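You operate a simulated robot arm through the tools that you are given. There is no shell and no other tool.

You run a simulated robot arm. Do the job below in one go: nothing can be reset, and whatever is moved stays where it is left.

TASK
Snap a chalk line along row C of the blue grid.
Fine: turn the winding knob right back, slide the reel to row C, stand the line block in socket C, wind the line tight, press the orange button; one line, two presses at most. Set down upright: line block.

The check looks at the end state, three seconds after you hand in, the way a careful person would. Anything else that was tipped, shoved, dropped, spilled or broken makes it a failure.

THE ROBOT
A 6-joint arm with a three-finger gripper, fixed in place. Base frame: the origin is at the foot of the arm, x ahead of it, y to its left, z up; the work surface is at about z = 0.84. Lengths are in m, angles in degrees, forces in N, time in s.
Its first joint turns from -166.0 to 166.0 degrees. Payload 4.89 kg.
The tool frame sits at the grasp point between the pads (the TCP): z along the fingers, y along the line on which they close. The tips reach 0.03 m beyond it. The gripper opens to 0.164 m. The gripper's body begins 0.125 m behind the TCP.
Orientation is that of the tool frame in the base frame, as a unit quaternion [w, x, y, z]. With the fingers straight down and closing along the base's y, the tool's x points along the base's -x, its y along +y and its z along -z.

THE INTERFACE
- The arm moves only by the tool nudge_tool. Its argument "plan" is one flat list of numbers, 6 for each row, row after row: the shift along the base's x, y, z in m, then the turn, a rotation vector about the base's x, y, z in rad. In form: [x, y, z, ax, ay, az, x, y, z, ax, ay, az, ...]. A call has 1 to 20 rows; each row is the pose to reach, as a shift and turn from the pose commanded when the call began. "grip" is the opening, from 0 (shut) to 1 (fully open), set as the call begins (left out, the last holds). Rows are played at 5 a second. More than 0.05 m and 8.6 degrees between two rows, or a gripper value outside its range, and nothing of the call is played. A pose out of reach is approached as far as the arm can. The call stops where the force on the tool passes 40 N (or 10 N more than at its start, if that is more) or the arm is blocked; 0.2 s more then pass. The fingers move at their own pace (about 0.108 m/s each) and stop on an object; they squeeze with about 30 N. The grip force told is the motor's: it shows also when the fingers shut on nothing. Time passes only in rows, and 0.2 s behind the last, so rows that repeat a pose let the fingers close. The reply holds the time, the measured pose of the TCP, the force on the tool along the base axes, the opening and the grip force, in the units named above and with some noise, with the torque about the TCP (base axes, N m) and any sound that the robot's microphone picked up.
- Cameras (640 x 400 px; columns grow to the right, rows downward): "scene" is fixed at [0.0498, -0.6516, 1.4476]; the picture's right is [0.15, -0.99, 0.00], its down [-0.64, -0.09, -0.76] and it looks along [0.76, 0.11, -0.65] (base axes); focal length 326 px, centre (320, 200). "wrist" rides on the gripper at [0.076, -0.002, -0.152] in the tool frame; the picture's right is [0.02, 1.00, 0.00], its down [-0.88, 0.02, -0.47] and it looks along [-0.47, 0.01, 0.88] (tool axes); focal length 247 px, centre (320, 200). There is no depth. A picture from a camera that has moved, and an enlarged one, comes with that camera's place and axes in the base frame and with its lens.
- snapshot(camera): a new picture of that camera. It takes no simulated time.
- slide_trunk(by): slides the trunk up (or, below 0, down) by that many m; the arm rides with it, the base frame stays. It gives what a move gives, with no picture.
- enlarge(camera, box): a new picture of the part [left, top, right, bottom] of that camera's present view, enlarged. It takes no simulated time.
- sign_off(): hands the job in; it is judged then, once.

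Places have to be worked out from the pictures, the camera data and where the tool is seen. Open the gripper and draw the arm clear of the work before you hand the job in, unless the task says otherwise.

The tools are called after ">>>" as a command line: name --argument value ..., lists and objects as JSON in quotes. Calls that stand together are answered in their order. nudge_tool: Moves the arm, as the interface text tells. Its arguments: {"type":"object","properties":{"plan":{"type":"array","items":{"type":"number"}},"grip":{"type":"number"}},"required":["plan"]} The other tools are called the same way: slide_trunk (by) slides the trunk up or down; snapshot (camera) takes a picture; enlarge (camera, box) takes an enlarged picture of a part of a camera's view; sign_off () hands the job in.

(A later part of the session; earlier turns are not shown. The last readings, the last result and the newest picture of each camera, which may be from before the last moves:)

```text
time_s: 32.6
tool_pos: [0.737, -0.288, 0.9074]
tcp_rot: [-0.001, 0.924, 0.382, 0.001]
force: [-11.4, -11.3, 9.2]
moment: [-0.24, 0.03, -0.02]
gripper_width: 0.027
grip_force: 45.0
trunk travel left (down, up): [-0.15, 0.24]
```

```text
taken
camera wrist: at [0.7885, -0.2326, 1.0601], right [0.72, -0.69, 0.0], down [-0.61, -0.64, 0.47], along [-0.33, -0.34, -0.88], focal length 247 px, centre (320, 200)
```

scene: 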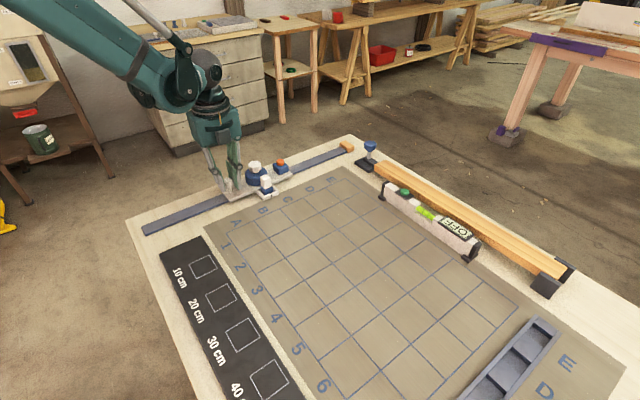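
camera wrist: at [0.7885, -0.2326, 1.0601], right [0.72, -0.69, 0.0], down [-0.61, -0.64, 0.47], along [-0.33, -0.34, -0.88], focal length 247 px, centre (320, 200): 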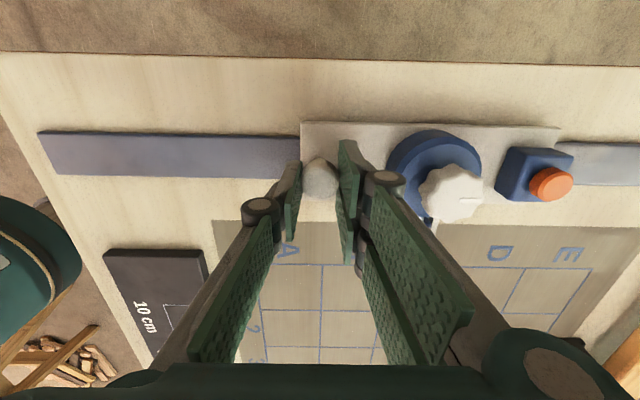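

In the wrist view the letters are 70 px apart and C falls at column ≈430 → rail coordinate s_C≈0.848; the reel axis is now at s≈0.810. I slide 3.8 cm more, then release and inspect.

>>> nudge_tool --plan '[0.0085, -0.0095, 0, 0, 0, 0, 0.0175, -0.0185, 0, 0, 0, 0, 0.0263, -0.0273, 0, 0, 0, 0, 0.0263, -0.0273, 0, 0, 0, 0]'

>>> nudge_tool --plan '[0, 0, 0, 0, 0, 0, 0, 0, 0, 0, 0, 0, 0, 0, 0.03, 0, 0, 0, 0, 0, 0.07, 0, 0, 0, 0, 0, 0.11, 0, 0, 0]' --grip 0.35

>>> snapshot --camera "wrist"

>>> enlarge --camera "scene" --box '[200, 130, 340, 240]'

```text
time_s: 33.6
tool_pos: [0.7625, -0.3144, 0.9079]
tcp_rot: [-0.001, 0.924, 0.382, 0.002]
force: [-3.0, -3.1, -10.9]
moment: [0.1, -0.1, 0.04]
gripper_width: 0.0267
grip_force: 44.9
trunk travel left (down, up): [-0.15, 0.24]
```

```text
time_s: 34.8
tool_pos: [0.7648, -0.3142, 1.019]
tcp_rot: [-0.002, 0.924, 0.382, 0.001]
force: [1.7, -0.5, -0.5]
moment: [0.09, 0.17, -0.04]
gripper_width: 0.0574
grip_force: 0.1
trunk travel left (down, up): [-0.15, 0.24]
```

```text
taken
camera wrist: at [0.8168, -0.2592, 1.1711], right [0.72, -0.69, 0.0], down [-0.61, -0.64, 0.47], along [-0.33, -0.34, -0.88], focal length 247 px, centre (320, 200)
```

wrist: 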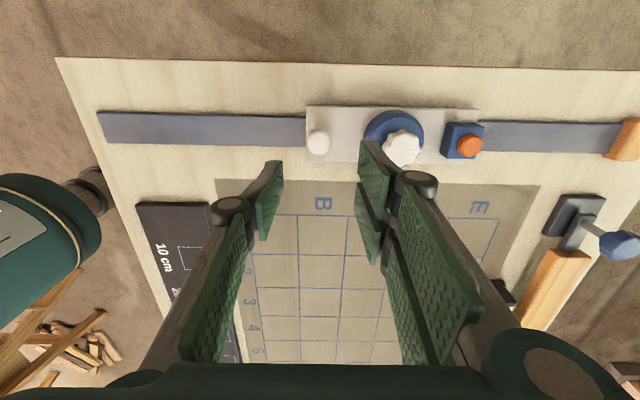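

```text
3.64 times, centred on (270, 185) of scene
camera zoom: at [0.0498, -0.6516, 1.4476], right [0.15, -0.99, 0.0], down [-0.64, -0.09, -0.76], along [0.76, 0.11, -0.65], focal length 1187 px, centre (502, 254)
```

zoom: 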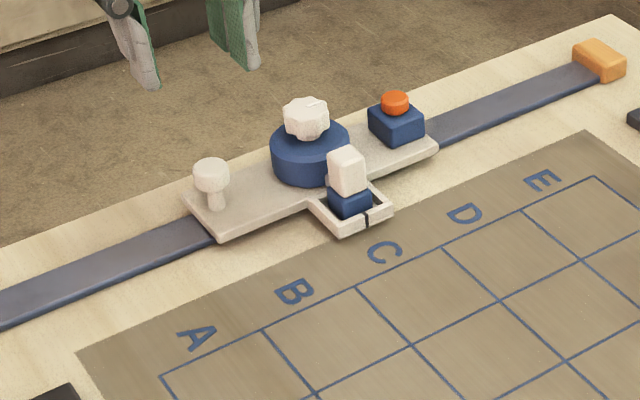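

The slot of the block bracket looks aligned with row C to within a few mm. I move sideways above the reel for a centred look at the slot against the C-row grid lines.

>>> nudge_tool --plan '[0.022, -0.019, 0.01, 0, 0, 0, 0.044, -0.038, 0.02, 0, 0, 0, 0.065, -0.056, 0.03, 0, 0, 0, 0.065, -0.056, 0.03, 0, 0, 0]' --grip 0.7

>>> enlarge --camera "wrist" --box '[220, 100, 420, 225]'

>>> snapshot --camera "wrist"

```text
time_s: 35.8
tool_pos: [0.8285, -0.3682, 1.0472]
tcp_rot: [-0.001, 0.924, 0.383, 0.002]
force: [-0.2, -0.1, 0.3]
moment: [0.01, 0.07, -0.01]
gripper_width: 0.1149
grip_force: 0.1
trunk travel left (down, up): [-0.15, 0.24]
```

```text
3.20 times, centred on (320, 162) of wrist
camera zoom: at [0.881, -0.3144, 1.2005], right [0.72, -0.69, 0.0], down [-0.61, -0.64, 0.47], along [-0.33, -0.34, -0.88], focal length 790 px, centre (320, 320)
```

zoom: 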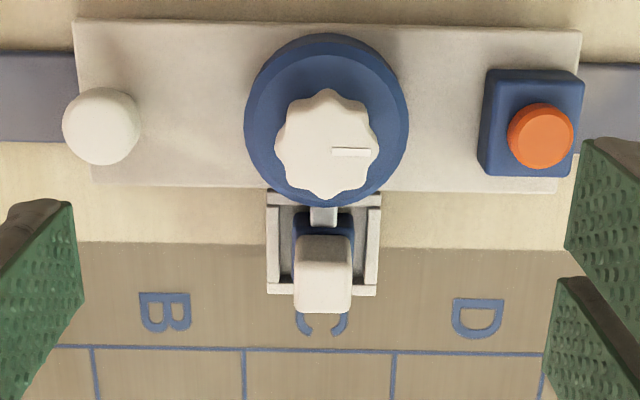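

```text
taken
camera wrist: at [0.881, -0.3144, 1.2005], right [0.72, -0.69, 0.0], down [-0.61, -0.64, 0.47], along [-0.33, -0.34, -0.88], focal length 247 px, centre (320, 200)
```

wrist: 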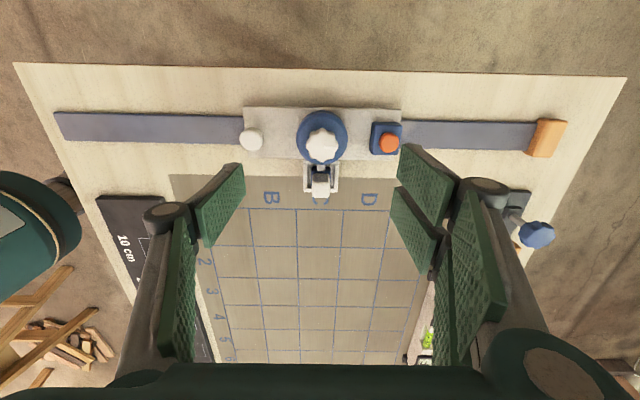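

The bracket centre (col 324) matches the middle of row C (col ≈321) to about 1 mm, so the reel is at row C. Now the line block: I zoom in on it from both cameras.

>>> enlarge --camera "wrist" --box '[290, 140, 354, 204]'

>>> enlarge --camera "scene" --box '[235, 155, 315, 215]'

```text
6.25 times, centred on (322, 172) of wrist
camera zoom: at [0.881, -0.3144, 1.2005], right [0.72, -0.69, 0.0], down [-0.61, -0.64, 0.47], along [-0.33, -0.34, -0.88], focal length 1544 px, centre (308, 375)
```

zoom: 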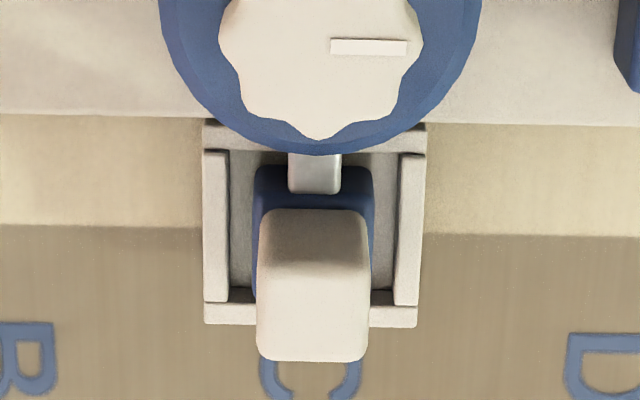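

```text
6.67 times, centred on (275, 185) of scene
camera zoom: at [0.0498, -0.6516, 1.4476], right [0.15, -0.99, 0.0], down [-0.64, -0.09, -0.76], along [0.76, 0.11, -0.65], focal length 2176 px, centre (620, 300)
```

zoom: 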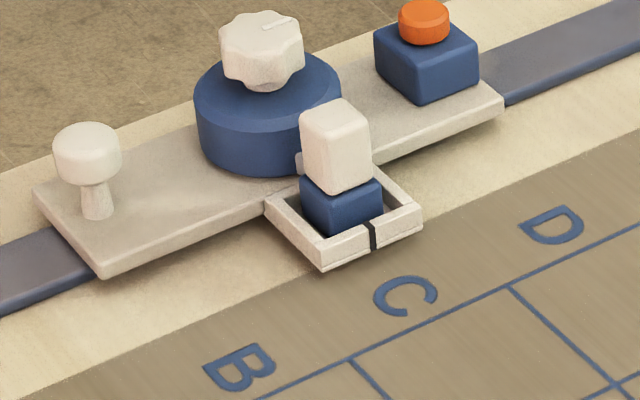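

Block top centre ≈ (0.782,−0.417,0.903), about 24 mm wide along the rail. I go above it with the gap at 0.06 and check before descending.

>>> nudge_tool --plan '[-0.016, -0.016, -0.025, 0, 0, 0, -0.031, -0.033, -0.05, 0, 0, 0, -0.0465, -0.049, -0.08, 0, 0, 0, -0.0465, -0.049, -0.08, 0, 0, 0]' --grip 0.36

>>> enlarge --camera "wrist" --box '[240, 100, 400, 220]'

>>> enlarge --camera "scene" --box '[200, 110, 340, 220]'

```text
time_s: 36.8
tool_pos: [0.7818, -0.4191, 0.9676]
tcp_rot: [0.0, 0.924, 0.383, 0.002]
force: [-0.4, -0.4, -0.3]
moment: [0.0, 0.02, 0.02]
gripper_width: 0.0589
grip_force: 0.1
trunk travel left (down, up): [-0.15, 0.24]
```

```text
3.33 times, centred on (320, 160) of wrist
camera zoom: at [0.8349, -0.3646, 1.1201], right [0.72, -0.69, 0.0], down [-0.61, -0.64, 0.47], along [-0.33, -0.34, -0.88], focal length 823 px, centre (320, 333)
```

zoom: 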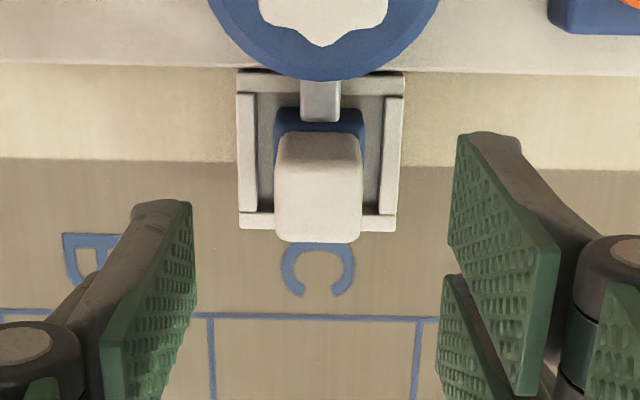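

```text
3.64 times, centred on (270, 165) of scene
camera zoom: at [0.0498, -0.6516, 1.4476], right [0.15, -0.99, 0.0], down [-0.64, -0.09, -0.76], along [0.76, 0.11, -0.65], focal length 1187 px, centre (502, 327)
```

zoom: 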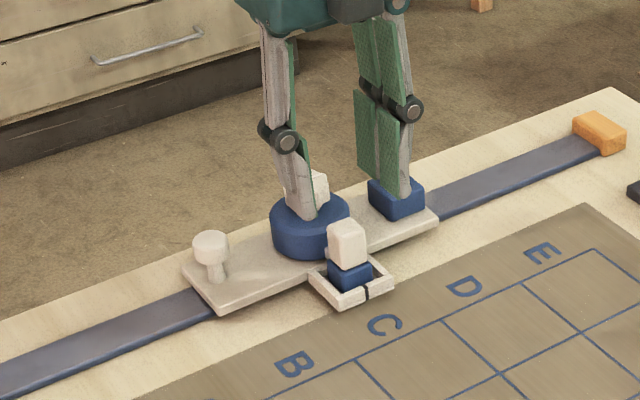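

The block is centred in the gap. I descend to TCP z≈0.905 and close on the white cap.

>>> nudge_tool --plan '[-0.0008, 0, -0.03, 0, 0, 0, -0.0008, 0, -0.05, 0, 0, 0, -0.0008, 0, -0.062, 0, 0, 0, -0.0008, 0, -0.062, 0, 0, 0]'

>>> nudge_tool --plan '[0, 0, 0, 0, 0, 0, 0, 0, 0, 0, 0, 0, 0, 0, 0, 0, 0, 0]' --grip 0.06

>>> enlarge --camera "scene" --box '[200, 110, 340, 220]'

>>> enlarge --camera "wrist" --box '[240, 100, 400, 220]'

```text
time_s: 37.8
tool_pos: [0.7805, -0.4189, 0.9061]
tcp_rot: [0.0, 0.924, 0.383, 0.001]
force: [0.1, 0.1, 0.7]
moment: [0.01, 0.05, 0.01]
gripper_width: 0.0594
grip_force: 0.1
trunk travel left (down, up): [-0.15, 0.24]
```

```text
time_s: 38.6
tool_pos: [0.7804, -0.4188, 0.9072]
tcp_rot: [-0.001, 0.924, 0.383, 0.002]
force: [-0.1, -0.4, -0.2]
moment: [0.01, -0.02, -0.02]
gripper_width: 0.0234
grip_force: 30.2
trunk travel left (down, up): [-0.15, 0.24]
```

```text
3.64 times, centred on (270, 165) of scene
camera zoom: at [0.0498, -0.6516, 1.4476], right [0.15, -0.99, 0.0], down [-0.64, -0.09, -0.76], along [0.76, 0.11, -0.65], focal length 1187 px, centre (502, 327)
```

zoom: 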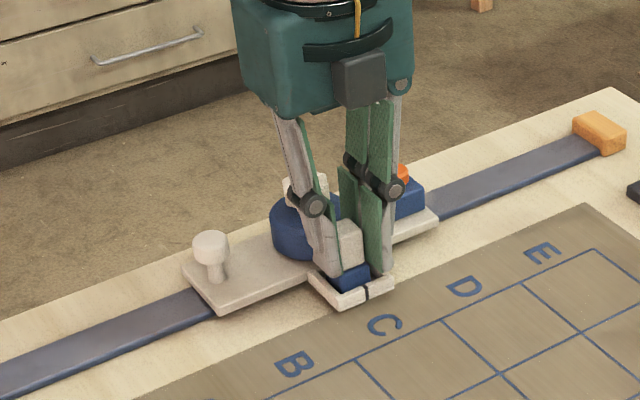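

```text
3.33 times, centred on (320, 160) of wrist
camera zoom: at [0.8326, -0.3634, 1.0593], right [0.72, -0.69, 0.0], down [-0.61, -0.64, 0.47], along [-0.33, -0.34, -0.88], focal length 823 px, centre (320, 333)
```

zoom: 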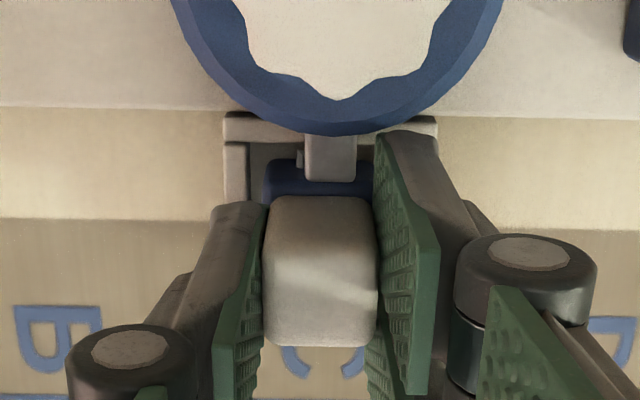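

The block is held (width 0.023, 30 N). I lift straight up in small steps, watching for line tension or snagging.

>>> nudge_tool --plan '[0, 0, 0.004, 0, 0, 0, 0, 0, 0.008, 0, 0, 0, 0, 0, 0.014, 0, 0, 0, 0, 0, 0.022, 0, 0, 0]'

>>> enlarge --camera "scene" --box '[200, 110, 340, 220]'

>>> enlarge --camera "wrist" --box '[240, 100, 400, 220]'

```text
time_s: 39.6
tool_pos: [0.7801, -0.4194, 0.9266]
tcp_rot: [-0.001, 0.924, 0.383, 0.002]
force: [0.7, 0.2, -0.4]
moment: [0.03, 0.04, 0.0]
gripper_width: 0.0234
grip_force: 29.6
trunk travel left (down, up): [-0.15, 0.24]
```

```text
3.64 times, centred on (270, 165) of scene
camera zoom: at [0.0498, -0.6516, 1.4476], right [0.15, -0.99, 0.0], down [-0.64, -0.09, -0.76], along [0.76, 0.11, -0.65], focal length 1187 px, centre (502, 327)
```

zoom: 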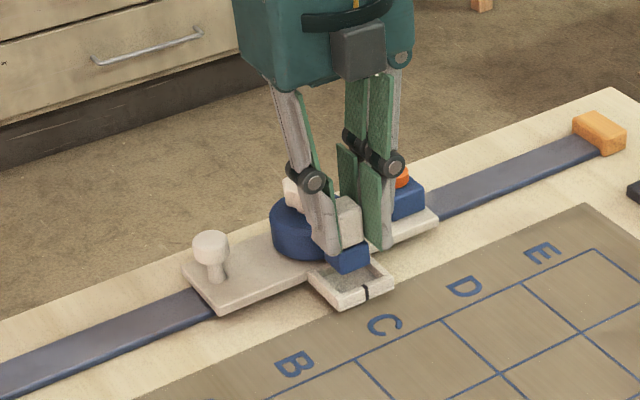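

```text
3.33 times, centred on (320, 160) of wrist
camera zoom: at [0.833, -0.3645, 1.0803], right [0.72, -0.69, 0.0], down [-0.61, -0.64, 0.47], along [-0.33, -0.34, -0.88], focal length 823 px, centre (320, 333)
```

zoom: 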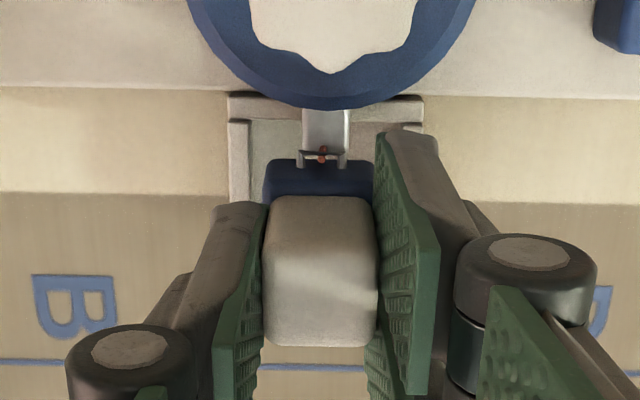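

The block came out freely with no pull on it. I raise it another 5 cm and start carrying it toward the socket side, checking for line tension after the first 15 cm.

>>> nudge_tool --plan '[0, 0, 0.02, 0, 0, 0, 0, 0, 0.05, 0, 0, 0, -0.02, -0.02, 0.06, 0, 0, 0, -0.04, -0.04, 0.06, 0, 0, 0, -0.06, -0.06, 0.06, 0, 0, 0, -0.08, -0.08, 0.06, 0, 0, 0, -0.1, -0.1, 0.06, 0, 0, 0]'

>>> snapshot --camera "scene"

>>> snapshot --camera "wrist"

```text
time_s: 41.2
tool_pos: [0.6809, -0.5211, 0.9877]
tcp_rot: [-0.001, 0.924, 0.383, 0.001]
force: [0.3, 1.4, -0.1]
moment: [-0.14, 0.12, 0.0]
gripper_width: 0.0234
grip_force: 30.0
trunk travel left (down, up): [-0.15, 0.24]
```

```text
taken
```

scene: 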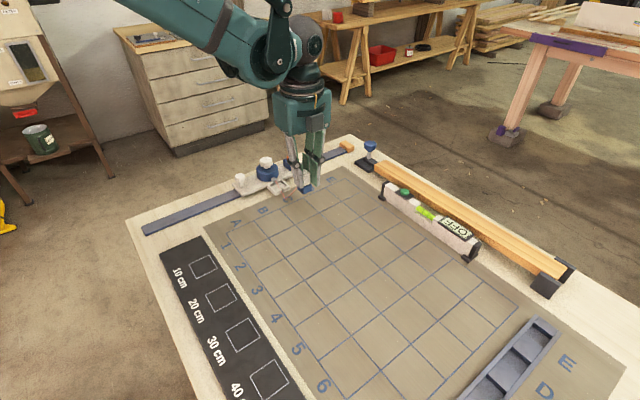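

```text
taken
camera wrist: at [0.7328, -0.4646, 1.1409], right [0.72, -0.69, 0.0], down [-0.61, -0.64, 0.47], along [-0.33, -0.34, -0.88], focal length 247 px, centre (320, 200)
```

wrist: 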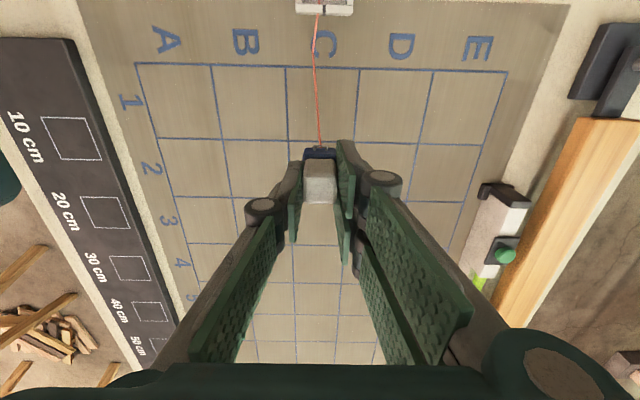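

The orange line pays out along row C with only ~1 N pull, so the knob really is unwound. I carry on along row C to see the sockets.

>>> nudge_tool --plan '[-0.02, -0.02, 0, 0, 0, 0, -0.04, -0.04, 0, 0, 0, 0, -0.06, -0.06, 0, 0, 0, 0, -0.08, -0.08, 0, 0, 0, 0, -0.1, -0.1, 0, 0, 0, 0, -0.12, -0.12, 0, 0, 0, 0, -0.14, -0.14, 0, 0, 0, 0, -0.16, -0.16, 0, 0, 0, 0, -0.18, -0.18, 0, 0, 0, 0, -0.2, -0.2, 0, 0, 0, 0, -0.22, -0.22, 0, 0, 0, 0, -0.24, -0.24, 0, 0, 0, 0, -0.26, -0.26, 0, 0, 0, 0]'

>>> snapshot --camera "scene"

>>> snapshot --camera "wrist"

```text
time_s: 44.0
tool_pos: [0.4195, -0.7797, 0.9873]
tcp_rot: [0.0, 0.924, 0.383, 0.001]
force: [0.3, 0.9, -0.8]
moment: [-0.08, 0.15, 0.0]
gripper_width: 0.0236
grip_force: 29.9
trunk travel left (down, up): [-0.15, 0.24]
```

```text
taken
```

scene: 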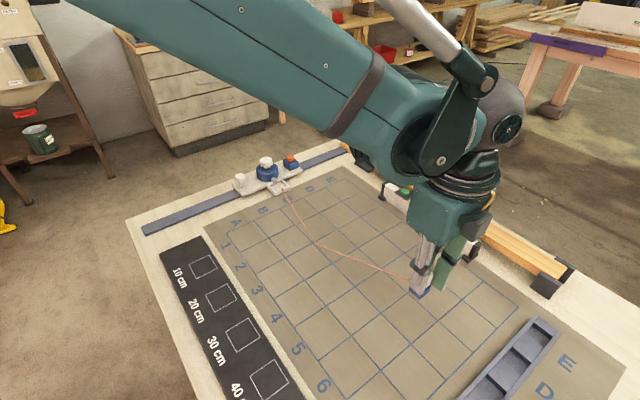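

```text
taken
camera wrist: at [0.4719, -0.7249, 1.1397], right [0.72, -0.69, 0.0], down [-0.61, -0.64, 0.47], along [-0.33, -0.34, -0.88], focal length 247 px, centre (320, 200)
```

wrist: 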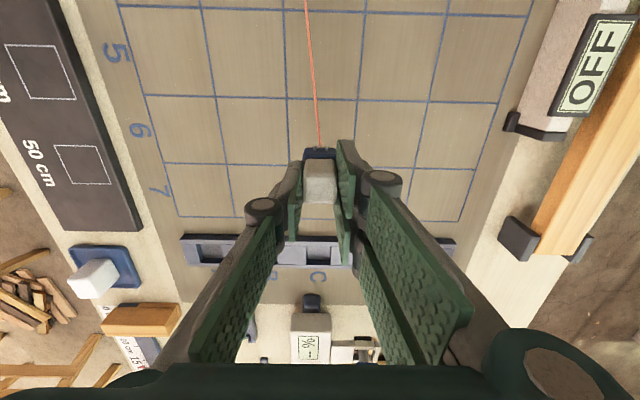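

The line stays slack and pays out freely. The tray is just ahead, with some device beyond letter C; I zoom in on the tray from here.

>>> enlarge --camera "wrist" --box '[170, 200, 470, 380]'

>>> enlarge --camera "scene" --box '[440, 290, 640, 400]'

```text
2.13 times, centred on (320, 290) of wrist
camera zoom: at [0.4719, -0.7249, 1.1397], right [0.72, -0.69, 0.0], down [-0.61, -0.64, 0.47], along [-0.33, -0.34, -0.88], focal length 527 px, centre (320, 8)
```

zoom: 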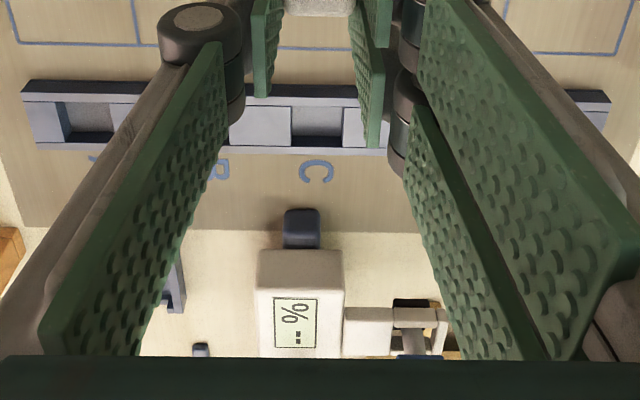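

```text
3.20 times, centred on (540, 345) of scene
camera zoom: at [0.0498, -0.6516, 1.4476], right [0.15, -0.99, 0.0], down [-0.64, -0.09, -0.76], along [0.76, 0.11, -0.65], focal length 1044 px, centre (-384, -264)
```

zoom: 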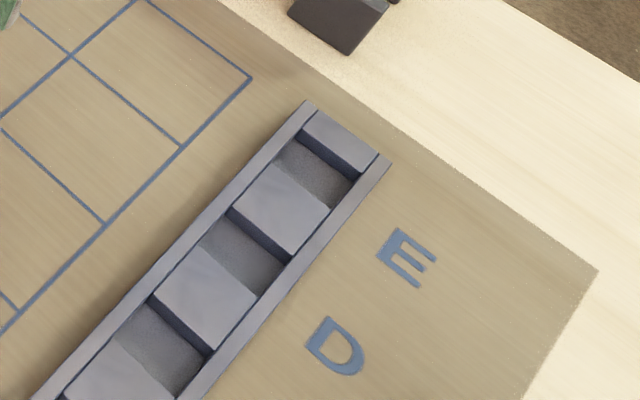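

Socket C is open between cols 291–343, i.e. s≈0.8485 (matching the reel), v≈−0.42, ~36 mm wide. I move to just short of it at the same height for a closer view.

>>> nudge_tool --plan '[-0.02, -0.02, 0, 0, 0, 0, -0.04, -0.04, 0, 0, 0, 0, -0.06, -0.06, 0, 0, 0, 0, -0.08, -0.08, 0, 0, 0, 0, -0.095, -0.0955, 0, 0, 0, 0, -0.095, -0.0955, 0, 0, 0, 0]'

>>> enlarge --camera "wrist" --box '[220, 100, 420, 225]'

>>> snapshot --camera "wrist"

>>> snapshot --camera "scene"

```text
time_s: 45.4
tool_pos: [0.3237, -0.8747, 0.9882]
tcp_rot: [-0.001, 0.924, 0.383, 0.001]
force: [-0.1, 0.1, -0.4]
moment: [-0.03, 0.02, 0.02]
gripper_width: 0.0231
grip_force: 29.8
trunk travel left (down, up): [-0.15, 0.24]
```

```text
3.20 times, centred on (320, 162) of wrist
camera zoom: at [0.3766, -0.8194, 1.1415], right [0.72, -0.69, 0.0], down [-0.61, -0.64, 0.47], along [-0.33, -0.34, -0.88], focal length 790 px, centre (320, 320)
```

zoom: 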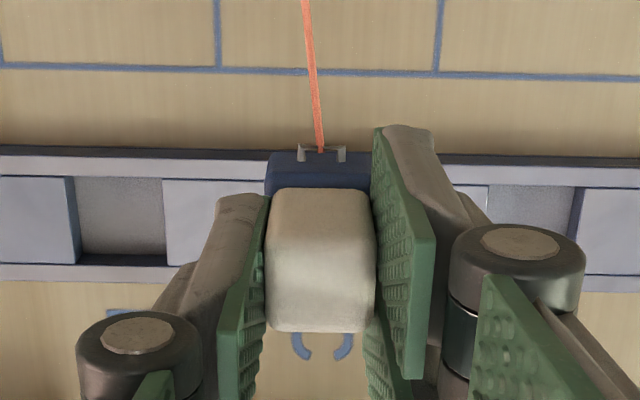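

```text
taken
camera wrist: at [0.3766, -0.8194, 1.1415], right [0.72, -0.69, 0.0], down [-0.61, -0.64, 0.47], along [-0.33, -0.34, -0.88], focal length 247 px, centre (320, 200)
```

wrist: 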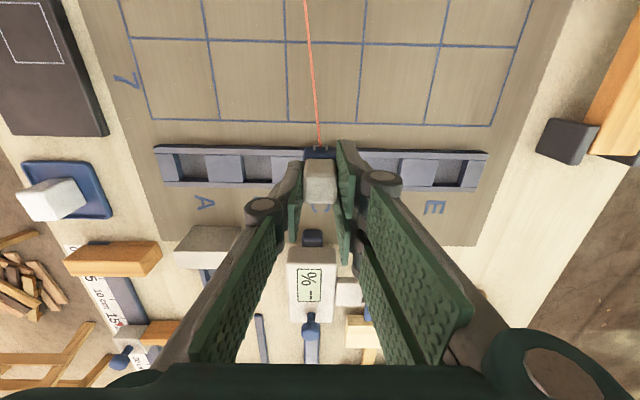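

```text
taken
```

scene: 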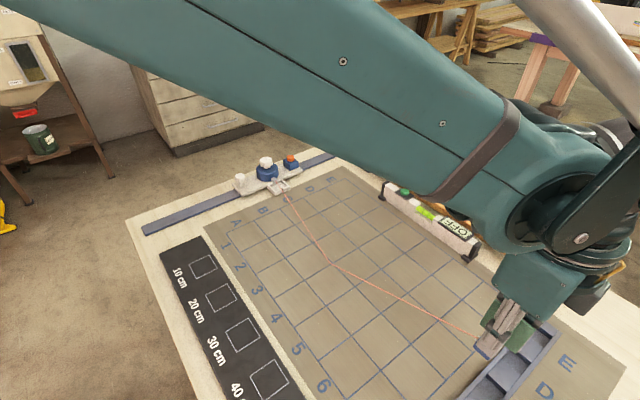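

Tray walls put socket C's centre at s≈0.8488, v≈−0.422 → (0.301,−0.899). I move over it and lower to keep the block's foot just above the walls, then check.

>>> nudge_tool --plan '[-0.011, -0.012, 0, 0, 0, 0, -0.0226, -0.0246, 0, 0, 0, 0, -0.0226, -0.0246, -0.025, 0, 0, 0, -0.0226, -0.0246, -0.05, 0, 0, 0, -0.0226, -0.0246, -0.05, 0, 0, 0]'

>>> enlarge --camera "wrist" --box '[240, 80, 400, 200]'

>>> enlarge --camera "scene" --box '[440, 280, 600, 400]'

```text
time_s: 46.6
tool_pos: [0.3029, -0.8996, 0.9342]
tcp_rot: [-0.001, 0.924, 0.382, 0.001]
force: [0.0, -0.3, -1.5]
moment: [0.02, 0.0, -0.03]
gripper_width: 0.0234
grip_force: 29.8
trunk travel left (down, up): [-0.15, 0.24]
```

```text
3.33 times, centred on (320, 140) of wrist
camera zoom: at [0.3544, -0.8445, 1.0884], right [0.72, -0.69, 0.0], down [-0.61, -0.64, 0.47], along [-0.33, -0.34, -0.88], focal length 823 px, centre (320, 400)
```

zoom: 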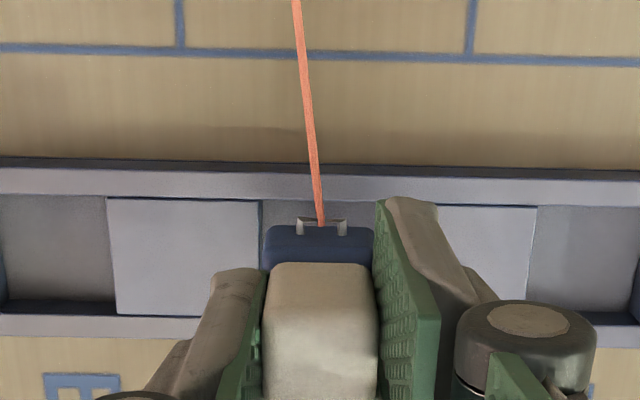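

```text
3.33 times, centred on (520, 340) of scene
camera zoom: at [0.0498, -0.6516, 1.4476], right [0.15, -0.99, 0.0], down [-0.64, -0.09, -0.76], along [0.76, 0.11, -0.65], focal length 1088 px, centre (-347, -267)
```

zoom: 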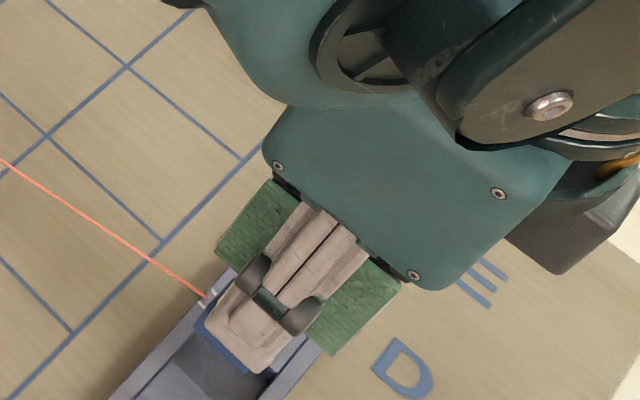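

Compared in the same image, the block's foot needs about +1 mm along the rail and +1.5 mm toward the reel to centre in socket C. I correct that and lower slowly in small steps.

>>> nudge_tool --plan '[0.0018, 0.0004, 0, 0, 0, 0, 0.0018, 0.0004, -0.006, 0, 0, 0, 0.0018, 0.0004, -0.012, 0, 0, 0, 0.0018, 0.0004, -0.018, 0, 0, 0]'

>>> enlarge --camera "wrist" --box '[240, 80, 400, 200]'

>>> enlarge --camera "scene" --box '[470, 320, 550, 400]'

```text
time_s: 47.6
tool_pos: [0.304, -0.8987, 0.9186]
tcp_rot: [0.0, 0.924, 0.383, 0.002]
force: [0.1, 0.5, 0.1]
moment: [0.0, -0.03, -0.01]
gripper_width: 0.0233
grip_force: 29.9
trunk travel left (down, up): [-0.15, 0.24]
```

```text
3.33 times, centred on (320, 140) of wrist
camera zoom: at [0.3563, -0.8439, 1.0724], right [0.72, -0.69, 0.0], down [-0.61, -0.64, 0.47], along [-0.33, -0.34, -0.88], focal length 823 px, centre (320, 400)
```

zoom: 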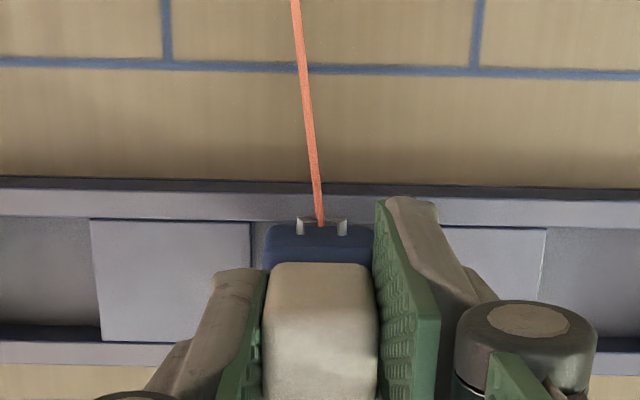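

```text
5.00 times, centred on (510, 360) of scene
camera zoom: at [0.0498, -0.6516, 1.4476], right [0.15, -0.99, 0.0], down [-0.64, -0.09, -0.76], along [0.76, 0.11, -0.65], focal length 1632 px, centre (-630, -600)
```

zoom: 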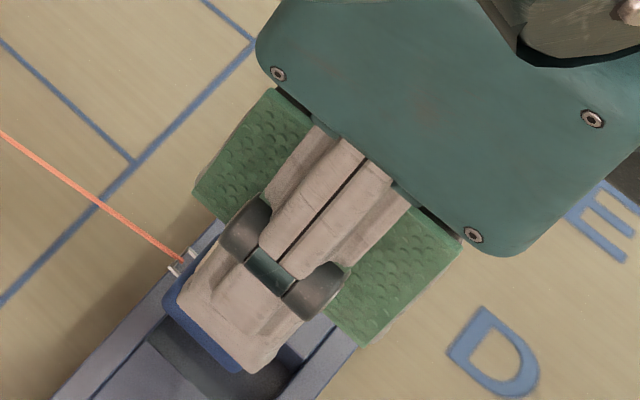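

The foot is now entering at the wall tops, centred along the rail, 1.7 mm clearance on the reel side; I shift 0.9 mm away from the reel and lower slowly to the floor.

>>> nudge_tool --plan '[-0.0006, -0.0006, 0, 0, 0, 0, -0.0006, -0.0006, -0.003, 0, 0, 0, -0.0006, -0.0006, -0.006, 0, 0, 0, -0.0006, -0.0006, -0.009, 0, 0, 0]'

>>> enlarge --camera "wrist" --box '[240, 80, 400, 200]'

>>> enlarge --camera "scene" --box '[470, 320, 550, 400]'

```text
time_s: 48.6
tool_pos: [0.3043, -0.8998, 0.9101]
tcp_rot: [-0.001, 0.924, 0.382, 0.001]
force: [0.9, -0.1, -0.2]
moment: [-0.02, -0.04, 0.05]
gripper_width: 0.0231
grip_force: 30.5
trunk travel left (down, up): [-0.15, 0.24]
```

```text
3.33 times, centred on (320, 140) of wrist
camera zoom: at [0.3564, -0.8445, 1.063], right [0.72, -0.69, 0.0], down [-0.61, -0.64, 0.47], along [-0.33, -0.34, -0.88], focal length 823 px, centre (320, 400)
```

zoom: 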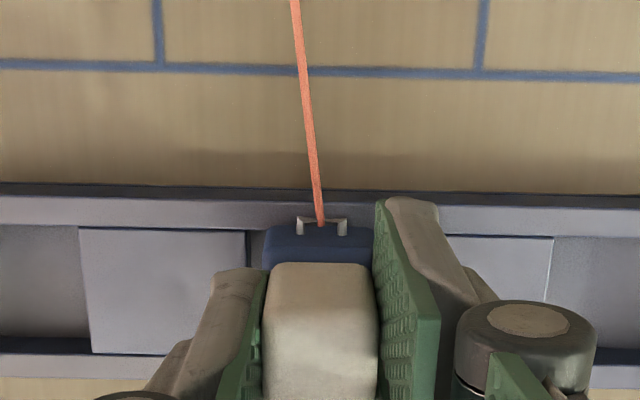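

```text
5.00 times, centred on (510, 360) of scene
camera zoom: at [0.0498, -0.6516, 1.4476], right [0.15, -0.99, 0.0], down [-0.64, -0.09, -0.76], along [0.76, 0.11, -0.65], focal length 1632 px, centre (-630, -600)
```

zoom: 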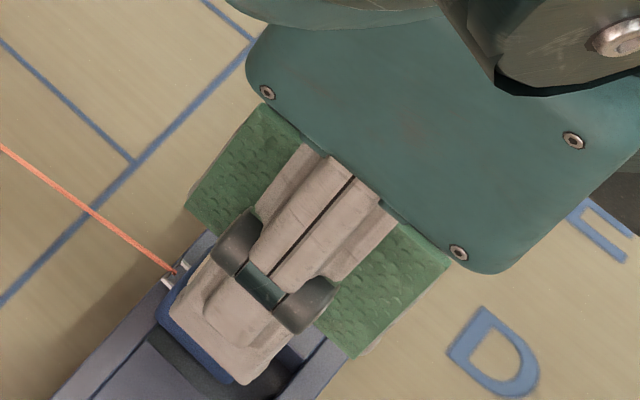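

Still no contact, well centred. I keep lowering by 1.5 mm steps until the floor takes weight.

>>> nudge_tool --plan '[0, 0, -0.0015, 0, 0, 0, 0, 0, -0.003, 0, 0, 0, 0, 0, -0.0045, 0, 0, 0]'

>>> enlarge --camera "wrist" --box '[240, 80, 400, 200]'

```text
time_s: 49.4
tool_pos: [0.3033, -0.899, 0.9077]
tcp_rot: [-0.001, 0.924, 0.383, 0.001]
force: [2.4, -6.2, 27.1]
moment: [0.01, -0.36, -0.02]
gripper_width: 0.0236
grip_force: 29.8
trunk travel left (down, up): [-0.15, 0.24]
```

```text
3.33 times, centred on (320, 140) of wrist
camera zoom: at [0.356, -0.8436, 1.06], right [0.72, -0.69, 0.0], down [-0.61, -0.64, 0.47], along [-0.33, -0.34, -0.88], focal length 823 px, centre (320, 400)
```

zoom: 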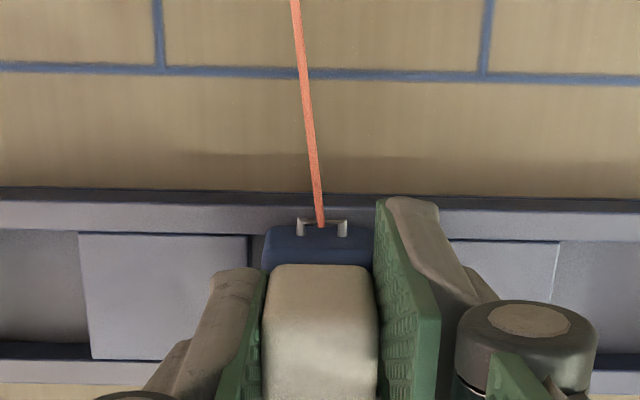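

Contact with 27 N at z≈0.9075, the same standing height as in the reel bracket, so the block is on the socket floor. I relieve the pressure and open the fingers.

>>> nudge_tool --plan '[0, 0, 0.001, 0, 0, 0, 0, 0, 0.001, 0, 0, 0]'

>>> nudge_tool --plan '[0, 0, 0, 0, 0, 0, 0, 0, 0, 0, 0, 0, 0, 0, 0, 0, 0, 0]' --grip 0.24

>>> enlarge --camera "wrist" --box '[240, 80, 400, 200]'

>>> enlarge --camera "scene" --box '[470, 320, 550, 400]'

```text
time_s: 50.0
tool_pos: [0.3036, -0.8996, 0.9061]
tcp_rot: [-0.001, 0.924, 0.382, 0.003]
force: [3.6, 0.3, 9.7]
moment: [0.14, -0.28, -0.06]
gripper_width: 0.0232
grip_force: 30.1
trunk travel left (down, up): [-0.15, 0.24]
```

```text
time_s: 50.8
tool_pos: [0.3028, -0.8986, 0.9068]
tcp_rot: [-0.001, 0.924, 0.382, 0.001]
force: [0.1, -0.5, 1.0]
moment: [0.02, -0.02, -0.01]
gripper_width: 0.0393
grip_force: 0.0
trunk travel left (down, up): [-0.15, 0.24]
```

```text
3.33 times, centred on (320, 140) of wrist
camera zoom: at [0.3558, -0.8442, 1.0599], right [0.72, -0.69, 0.0], down [-0.61, -0.64, 0.47], along [-0.33, -0.34, -0.88], focal length 823 px, centre (320, 400)
```

zoom: 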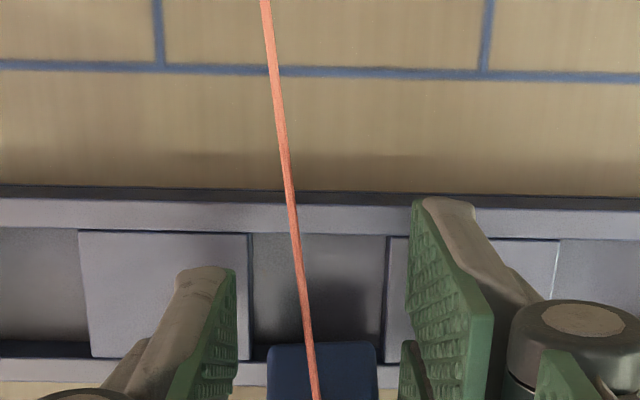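

```text
5.00 times, centred on (510, 360) of scene
camera zoom: at [0.0498, -0.6516, 1.4476], right [0.15, -0.99, 0.0], down [-0.64, -0.09, -0.76], along [0.76, 0.11, -0.65], focal length 1632 px, centre (-630, -600)
```

zoom: 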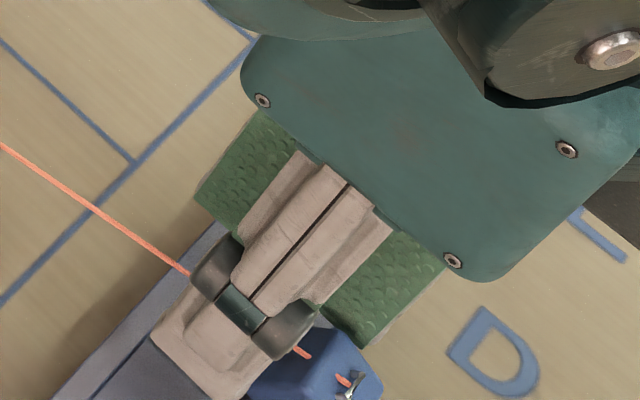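

The block tipped away from the reel on release: its foot must have been resting on the tray's reel-side wall rather than in the socket. I rise straight up clear of it and look at how it lies.

>>> nudge_tool --plan '[0, 0, 0.02, 0, 0, 0, 0, 0, 0.05, 0, 0, 0, 0.02, 0.02, 0.09, 0, 0, 0, 0.04, 0.04, 0.12, 0, 0, 0, 0.06, 0.06, 0.14, 0, 0, 0, 0.06, 0.06, 0.14, 0, 0, 0]'

>>> enlarge --camera "wrist" --box '[240, 120, 400, 240]'

>>> snapshot --camera "wrist"

>>> snapshot --camera "scene"

```text
time_s: 52.2
tool_pos: [0.3658, -0.838, 1.0466]
tcp_rot: [-0.001, 0.924, 0.383, 0.002]
force: [0.1, 0.8, -0.3]
moment: [-0.08, -0.02, -0.02]
gripper_width: 0.0396
grip_force: 0.1
trunk travel left (down, up): [-0.15, 0.24]
```

```text
3.33 times, centred on (320, 180) of wrist
camera zoom: at [0.4172, -0.782, 1.1997], right [0.72, -0.69, 0.0], down [-0.61, -0.64, 0.47], along [-0.33, -0.34, -0.88], focal length 823 px, centre (320, 267)
```

zoom: 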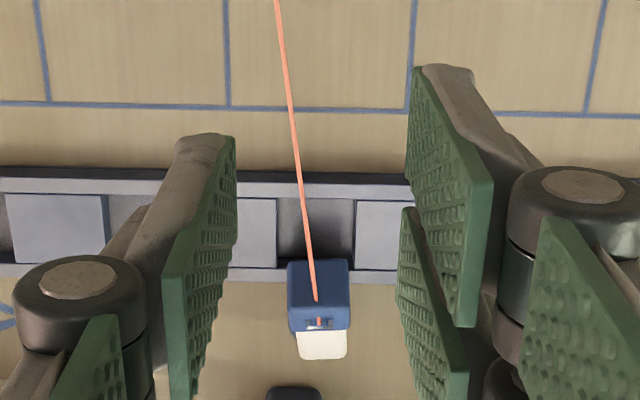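

```text
taken
camera wrist: at [0.4172, -0.782, 1.1997], right [0.72, -0.69, 0.0], down [-0.61, -0.64, 0.47], along [-0.33, -0.34, -0.88], focal length 247 px, centre (320, 200)
```

wrist: 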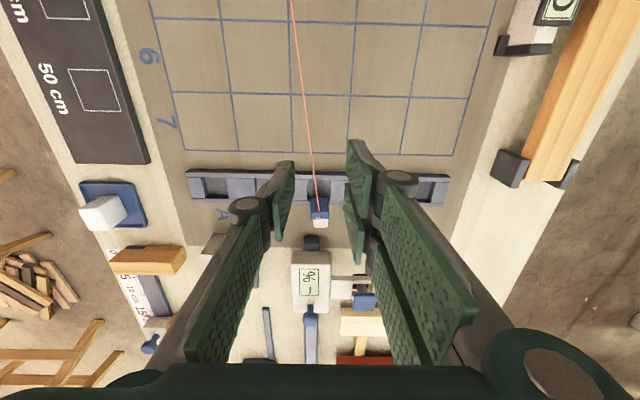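

```text
taken
```

scene: 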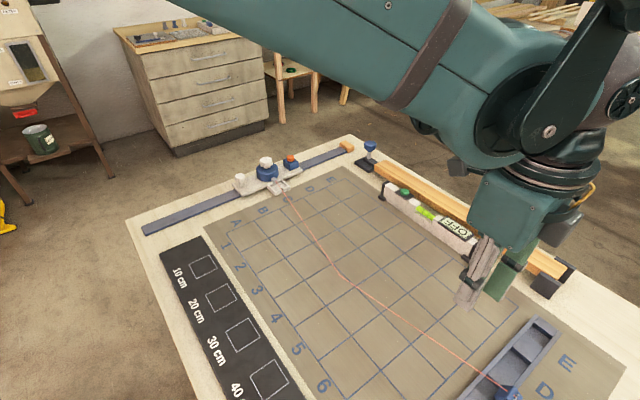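

The block lies on its side: foot toward the reel leaning on the tray's outer wall, eyelet up, cap toward the board's far side; nothing else was touched. I zoom in to find exactly how it lies.

>>> enlarge --camera "wrist" --box '[290, 160, 350, 220]'

>>> enlarge --camera "scene" --box '[470, 340, 550, 400]'

```text
6.67 times, centred on (320, 190) of wrist
camera zoom: at [0.4172, -0.782, 1.1997], right [0.72, -0.69, 0.0], down [-0.61, -0.64, 0.47], along [-0.33, -0.34, -0.88], focal length 1646 px, centre (320, 267)
```

zoom: 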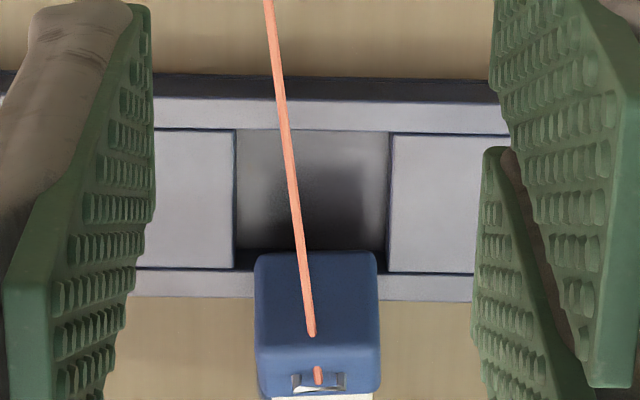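

```text
6.67 times, centred on (510, 370) of scene
camera zoom: at [0.0498, -0.6516, 1.4476], right [0.15, -0.99, 0.0], down [-0.64, -0.09, -0.76], along [0.76, 0.11, -0.65], focal length 2176 px, centre (-947, -933)
```

zoom: 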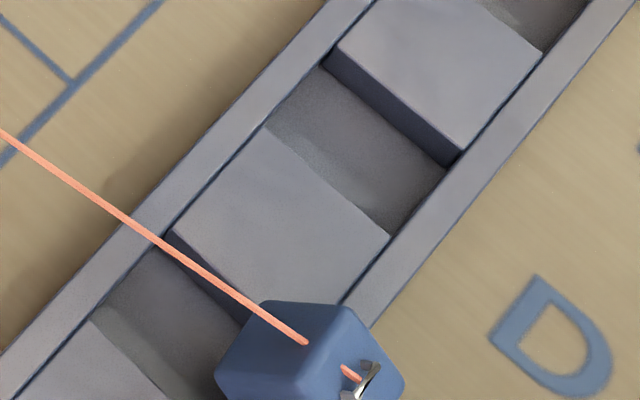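

The block rests on the tray's outer wall with its cap sloping ~20° down, foot centred near (s 0.85, v −0.45); walls top out at ≈0.855. My plan: pick it up from above, lay it flat on the grid, regrasp with a tilted tool to stand it upright, then seat it properly. First I hover above it.

>>> nudge_tool --plan '[-0.022, -0.021, -0.02, 0, 0, 0, -0.044, -0.042, -0.04, 0, 0, 0, -0.066, -0.063, -0.07, 0, 0, 0, -0.0865, -0.0848, -0.1, 0, 0, 0, -0.0865, -0.0848, -0.1, 0, 0, 0]' --grip 0.36

>>> enlarge --camera "wrist" --box '[240, 100, 400, 220]'

>>> enlarge --camera "scene" --box '[440, 300, 560, 400]'

```text
time_s: 53.4
tool_pos: [0.2762, -0.9233, 0.9465]
tcp_rot: [0.0, 0.924, 0.382, 0.001]
force: [0.0, -0.1, 0.8]
moment: [0.03, 0.01, 0.01]
gripper_width: 0.0589
grip_force: 0.0
trunk travel left (down, up): [-0.15, 0.24]
```

```text
3.33 times, centred on (320, 160) of wrist
camera zoom: at [0.3292, -0.8683, 1.0998], right [0.72, -0.69, 0.0], down [-0.61, -0.64, 0.47], along [-0.33, -0.34, -0.88], focal length 823 px, centre (320, 333)
```

zoom: 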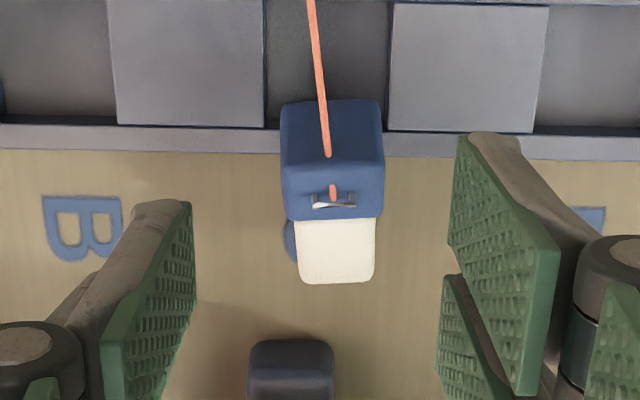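

```text
4.00 times, centred on (500, 350) of scene
camera zoom: at [0.0498, -0.6516, 1.4476], right [0.15, -0.99, 0.0], down [-0.64, -0.09, -0.76], along [0.76, 0.11, -0.65], focal length 1305 px, centre (-400, -400)
```

zoom: 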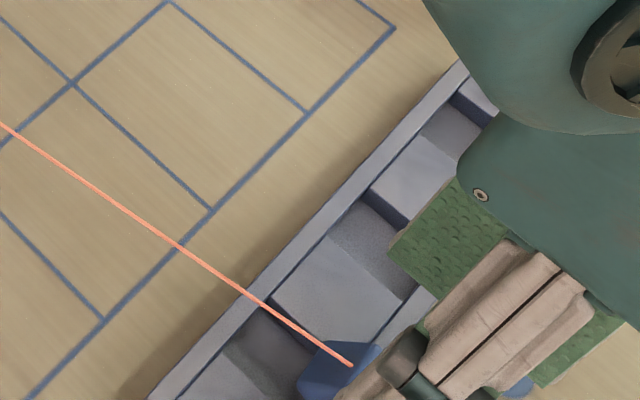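

Two-view triangulation: foot edge at z≈0.864, block axis sloping ~27° down, foot ~0.03 wide centred 4 mm further along +s. I shift, descend with tips just above the tray wall (TCP 0.892) and grip the foot.

>>> nudge_tool --plan '[0.0046, -0.0011, -0.02, 0, 0, 0, 0.0046, -0.0011, -0.04, 0, 0, 0, 0.0046, -0.0011, -0.054, 0, 0, 0, 0.0046, -0.0011, -0.054, 0, 0, 0]'

>>> nudge_tool --plan '[0, 0, 0, 0, 0, 0, 0, 0, 0, 0, 0, 0, 0, 0, 0, 0, 0, 0]' --grip 0.08

>>> enlarge --camera "wrist" --box '[240, 100, 400, 220]'

```text
time_s: 54.4
tool_pos: [0.2806, -0.9244, 0.8916]
tcp_rot: [-0.001, 0.924, 0.383, 0.002]
force: [0.5, 0.3, -0.5]
moment: [0.0, 0.0, 0.02]
gripper_width: 0.059
grip_force: 0.1
trunk travel left (down, up): [-0.15, 0.24]
```

```text
time_s: 55.2
tool_pos: [0.2806, -0.9252, 0.8934]
tcp_rot: [-0.001, 0.924, 0.383, 0.002]
force: [-0.7, -0.4, 0.0]
moment: [0.02, 0.0, -0.04]
gripper_width: 0.0274
grip_force: 30.0
trunk travel left (down, up): [-0.15, 0.24]
```

```text
3.33 times, centred on (320, 160) of wrist
camera zoom: at [0.3332, -0.8702, 1.0453], right [0.72, -0.69, 0.0], down [-0.61, -0.64, 0.47], along [-0.33, -0.34, -0.88], focal length 823 px, centre (320, 333)
```

zoom: 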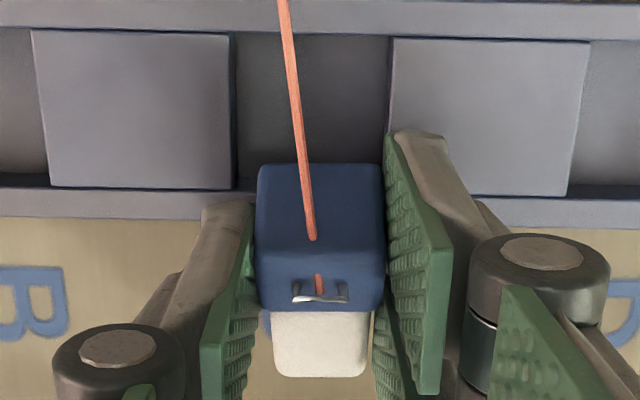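

The foot is held (0.0274 wide). I lift it, carry it back along row C to v≈−0.20, and level it by tilting the tool 27° about the rail direction on the way.

>>> nudge_tool --plan '[0, 0, 0.02, 0, 0, 0, 0, 0, 0.05, 0, 0, 0, 0.02, 0.02, 0.07, 0, 0, 0, 0.04, 0.04, 0.07, 0, 0, 0, 0.06, 0.06, 0.07, -0.05, 0.05, 0, 0.08, 0.08, 0.07, -0.1, 0.1, 0, 0.1, 0.1, 0.07, -0.15, 0.15, 0, 0.12, 0.12, 0.07, -0.2, 0.2, 0, 0.14, 0.14, 0.07, -0.25, 0.25, 0, 0.16, 0.16, 0.07, -0.3, 0.3, 0, 0.18, 0.18, 0.07, -0.333, 0.333, 0, 0.18, 0.18, 0.07, -0.333, 0.333, 0]'

>>> snapshot --camera "scene"

>>> snapshot --camera "wrist"

```text
time_s: 57.8
tool_pos: [0.4622, -0.7444, 0.9615]
tcp_rot: [0.088, 0.898, 0.373, -0.214]
force: [1.0, -0.3, -1.0]
moment: [0.03, -0.03, -0.03]
gripper_width: 0.0271
grip_force: 30.4
trunk travel left (down, up): [-0.15, 0.24]
```

```text
taken
```

scene: 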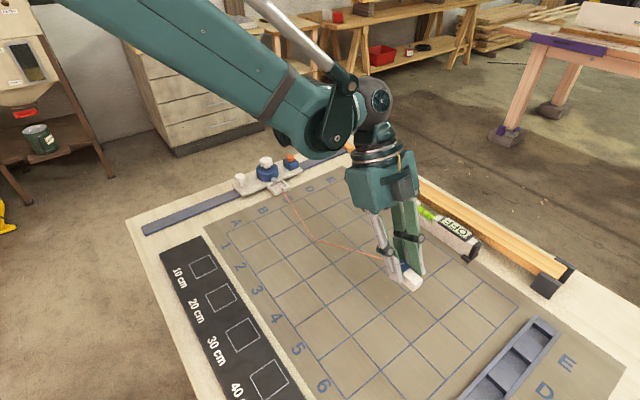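

```text
taken
camera wrist: at [0.5577, -0.6461, 1.0635], right [0.72, -0.69, -0.01], down [-0.39, -0.42, 0.82], along [-0.57, -0.59, -0.57], focal length 247 px, centre (320, 200)
```

wrist: 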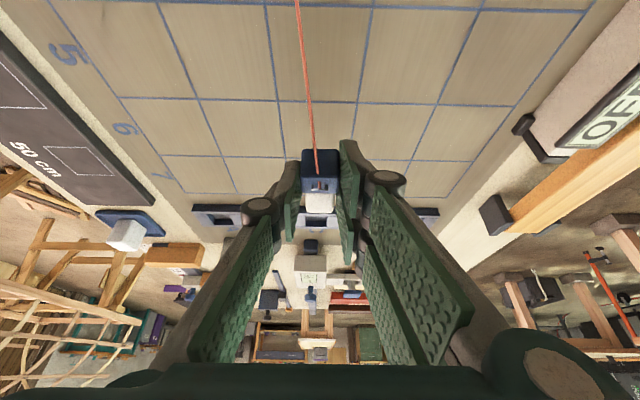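

The block is level now. I lower it onto the grid (TCP ≈0.880) and release it lying flat.

>>> nudge_tool --plan '[0, 0, -0.03, 0, 0, 0, 0, 0, -0.06, 0, 0, 0, 0, 0, -0.074, 0, 0, 0, 0, 0, -0.079, 0, 0, 0, 0, 0, -0.081, 0, 0, 0]'

>>> enlarge --camera "scene" --box '[350, 230, 450, 310]'

>>> enlarge --camera "wrist" --box '[240, 100, 400, 220]'

```text
time_s: 59.0
tool_pos: [0.459, -0.7446, 0.8807]
tcp_rot: [0.089, 0.899, 0.372, -0.214]
force: [0.3, -0.2, -0.1]
moment: [0.02, 0.06, -0.02]
gripper_width: 0.0271
grip_force: 29.8
trunk travel left (down, up): [-0.15, 0.24]
```

```text
5.00 times, centred on (400, 270) of scene
camera zoom: at [0.0498, -0.6516, 1.4476], right [0.15, -0.99, 0.0], down [-0.64, -0.09, -0.76], along [0.76, 0.11, -0.65], focal length 1632 px, centre (-80, -150)
```

zoom: 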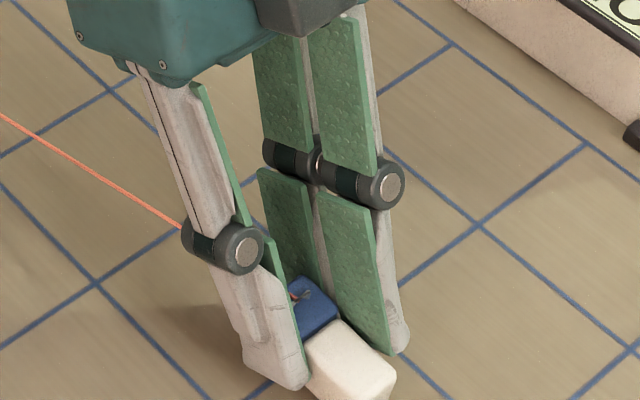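

```text
3.33 times, centred on (320, 160) of wrist
camera zoom: at [0.5559, -0.6474, 0.983], right [0.72, -0.69, -0.01], down [-0.39, -0.42, 0.82], along [-0.57, -0.59, -0.57], focal length 823 px, centre (320, 333)
```

zoom: 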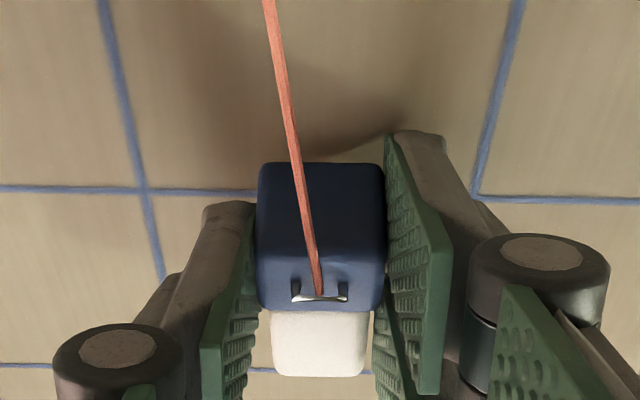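

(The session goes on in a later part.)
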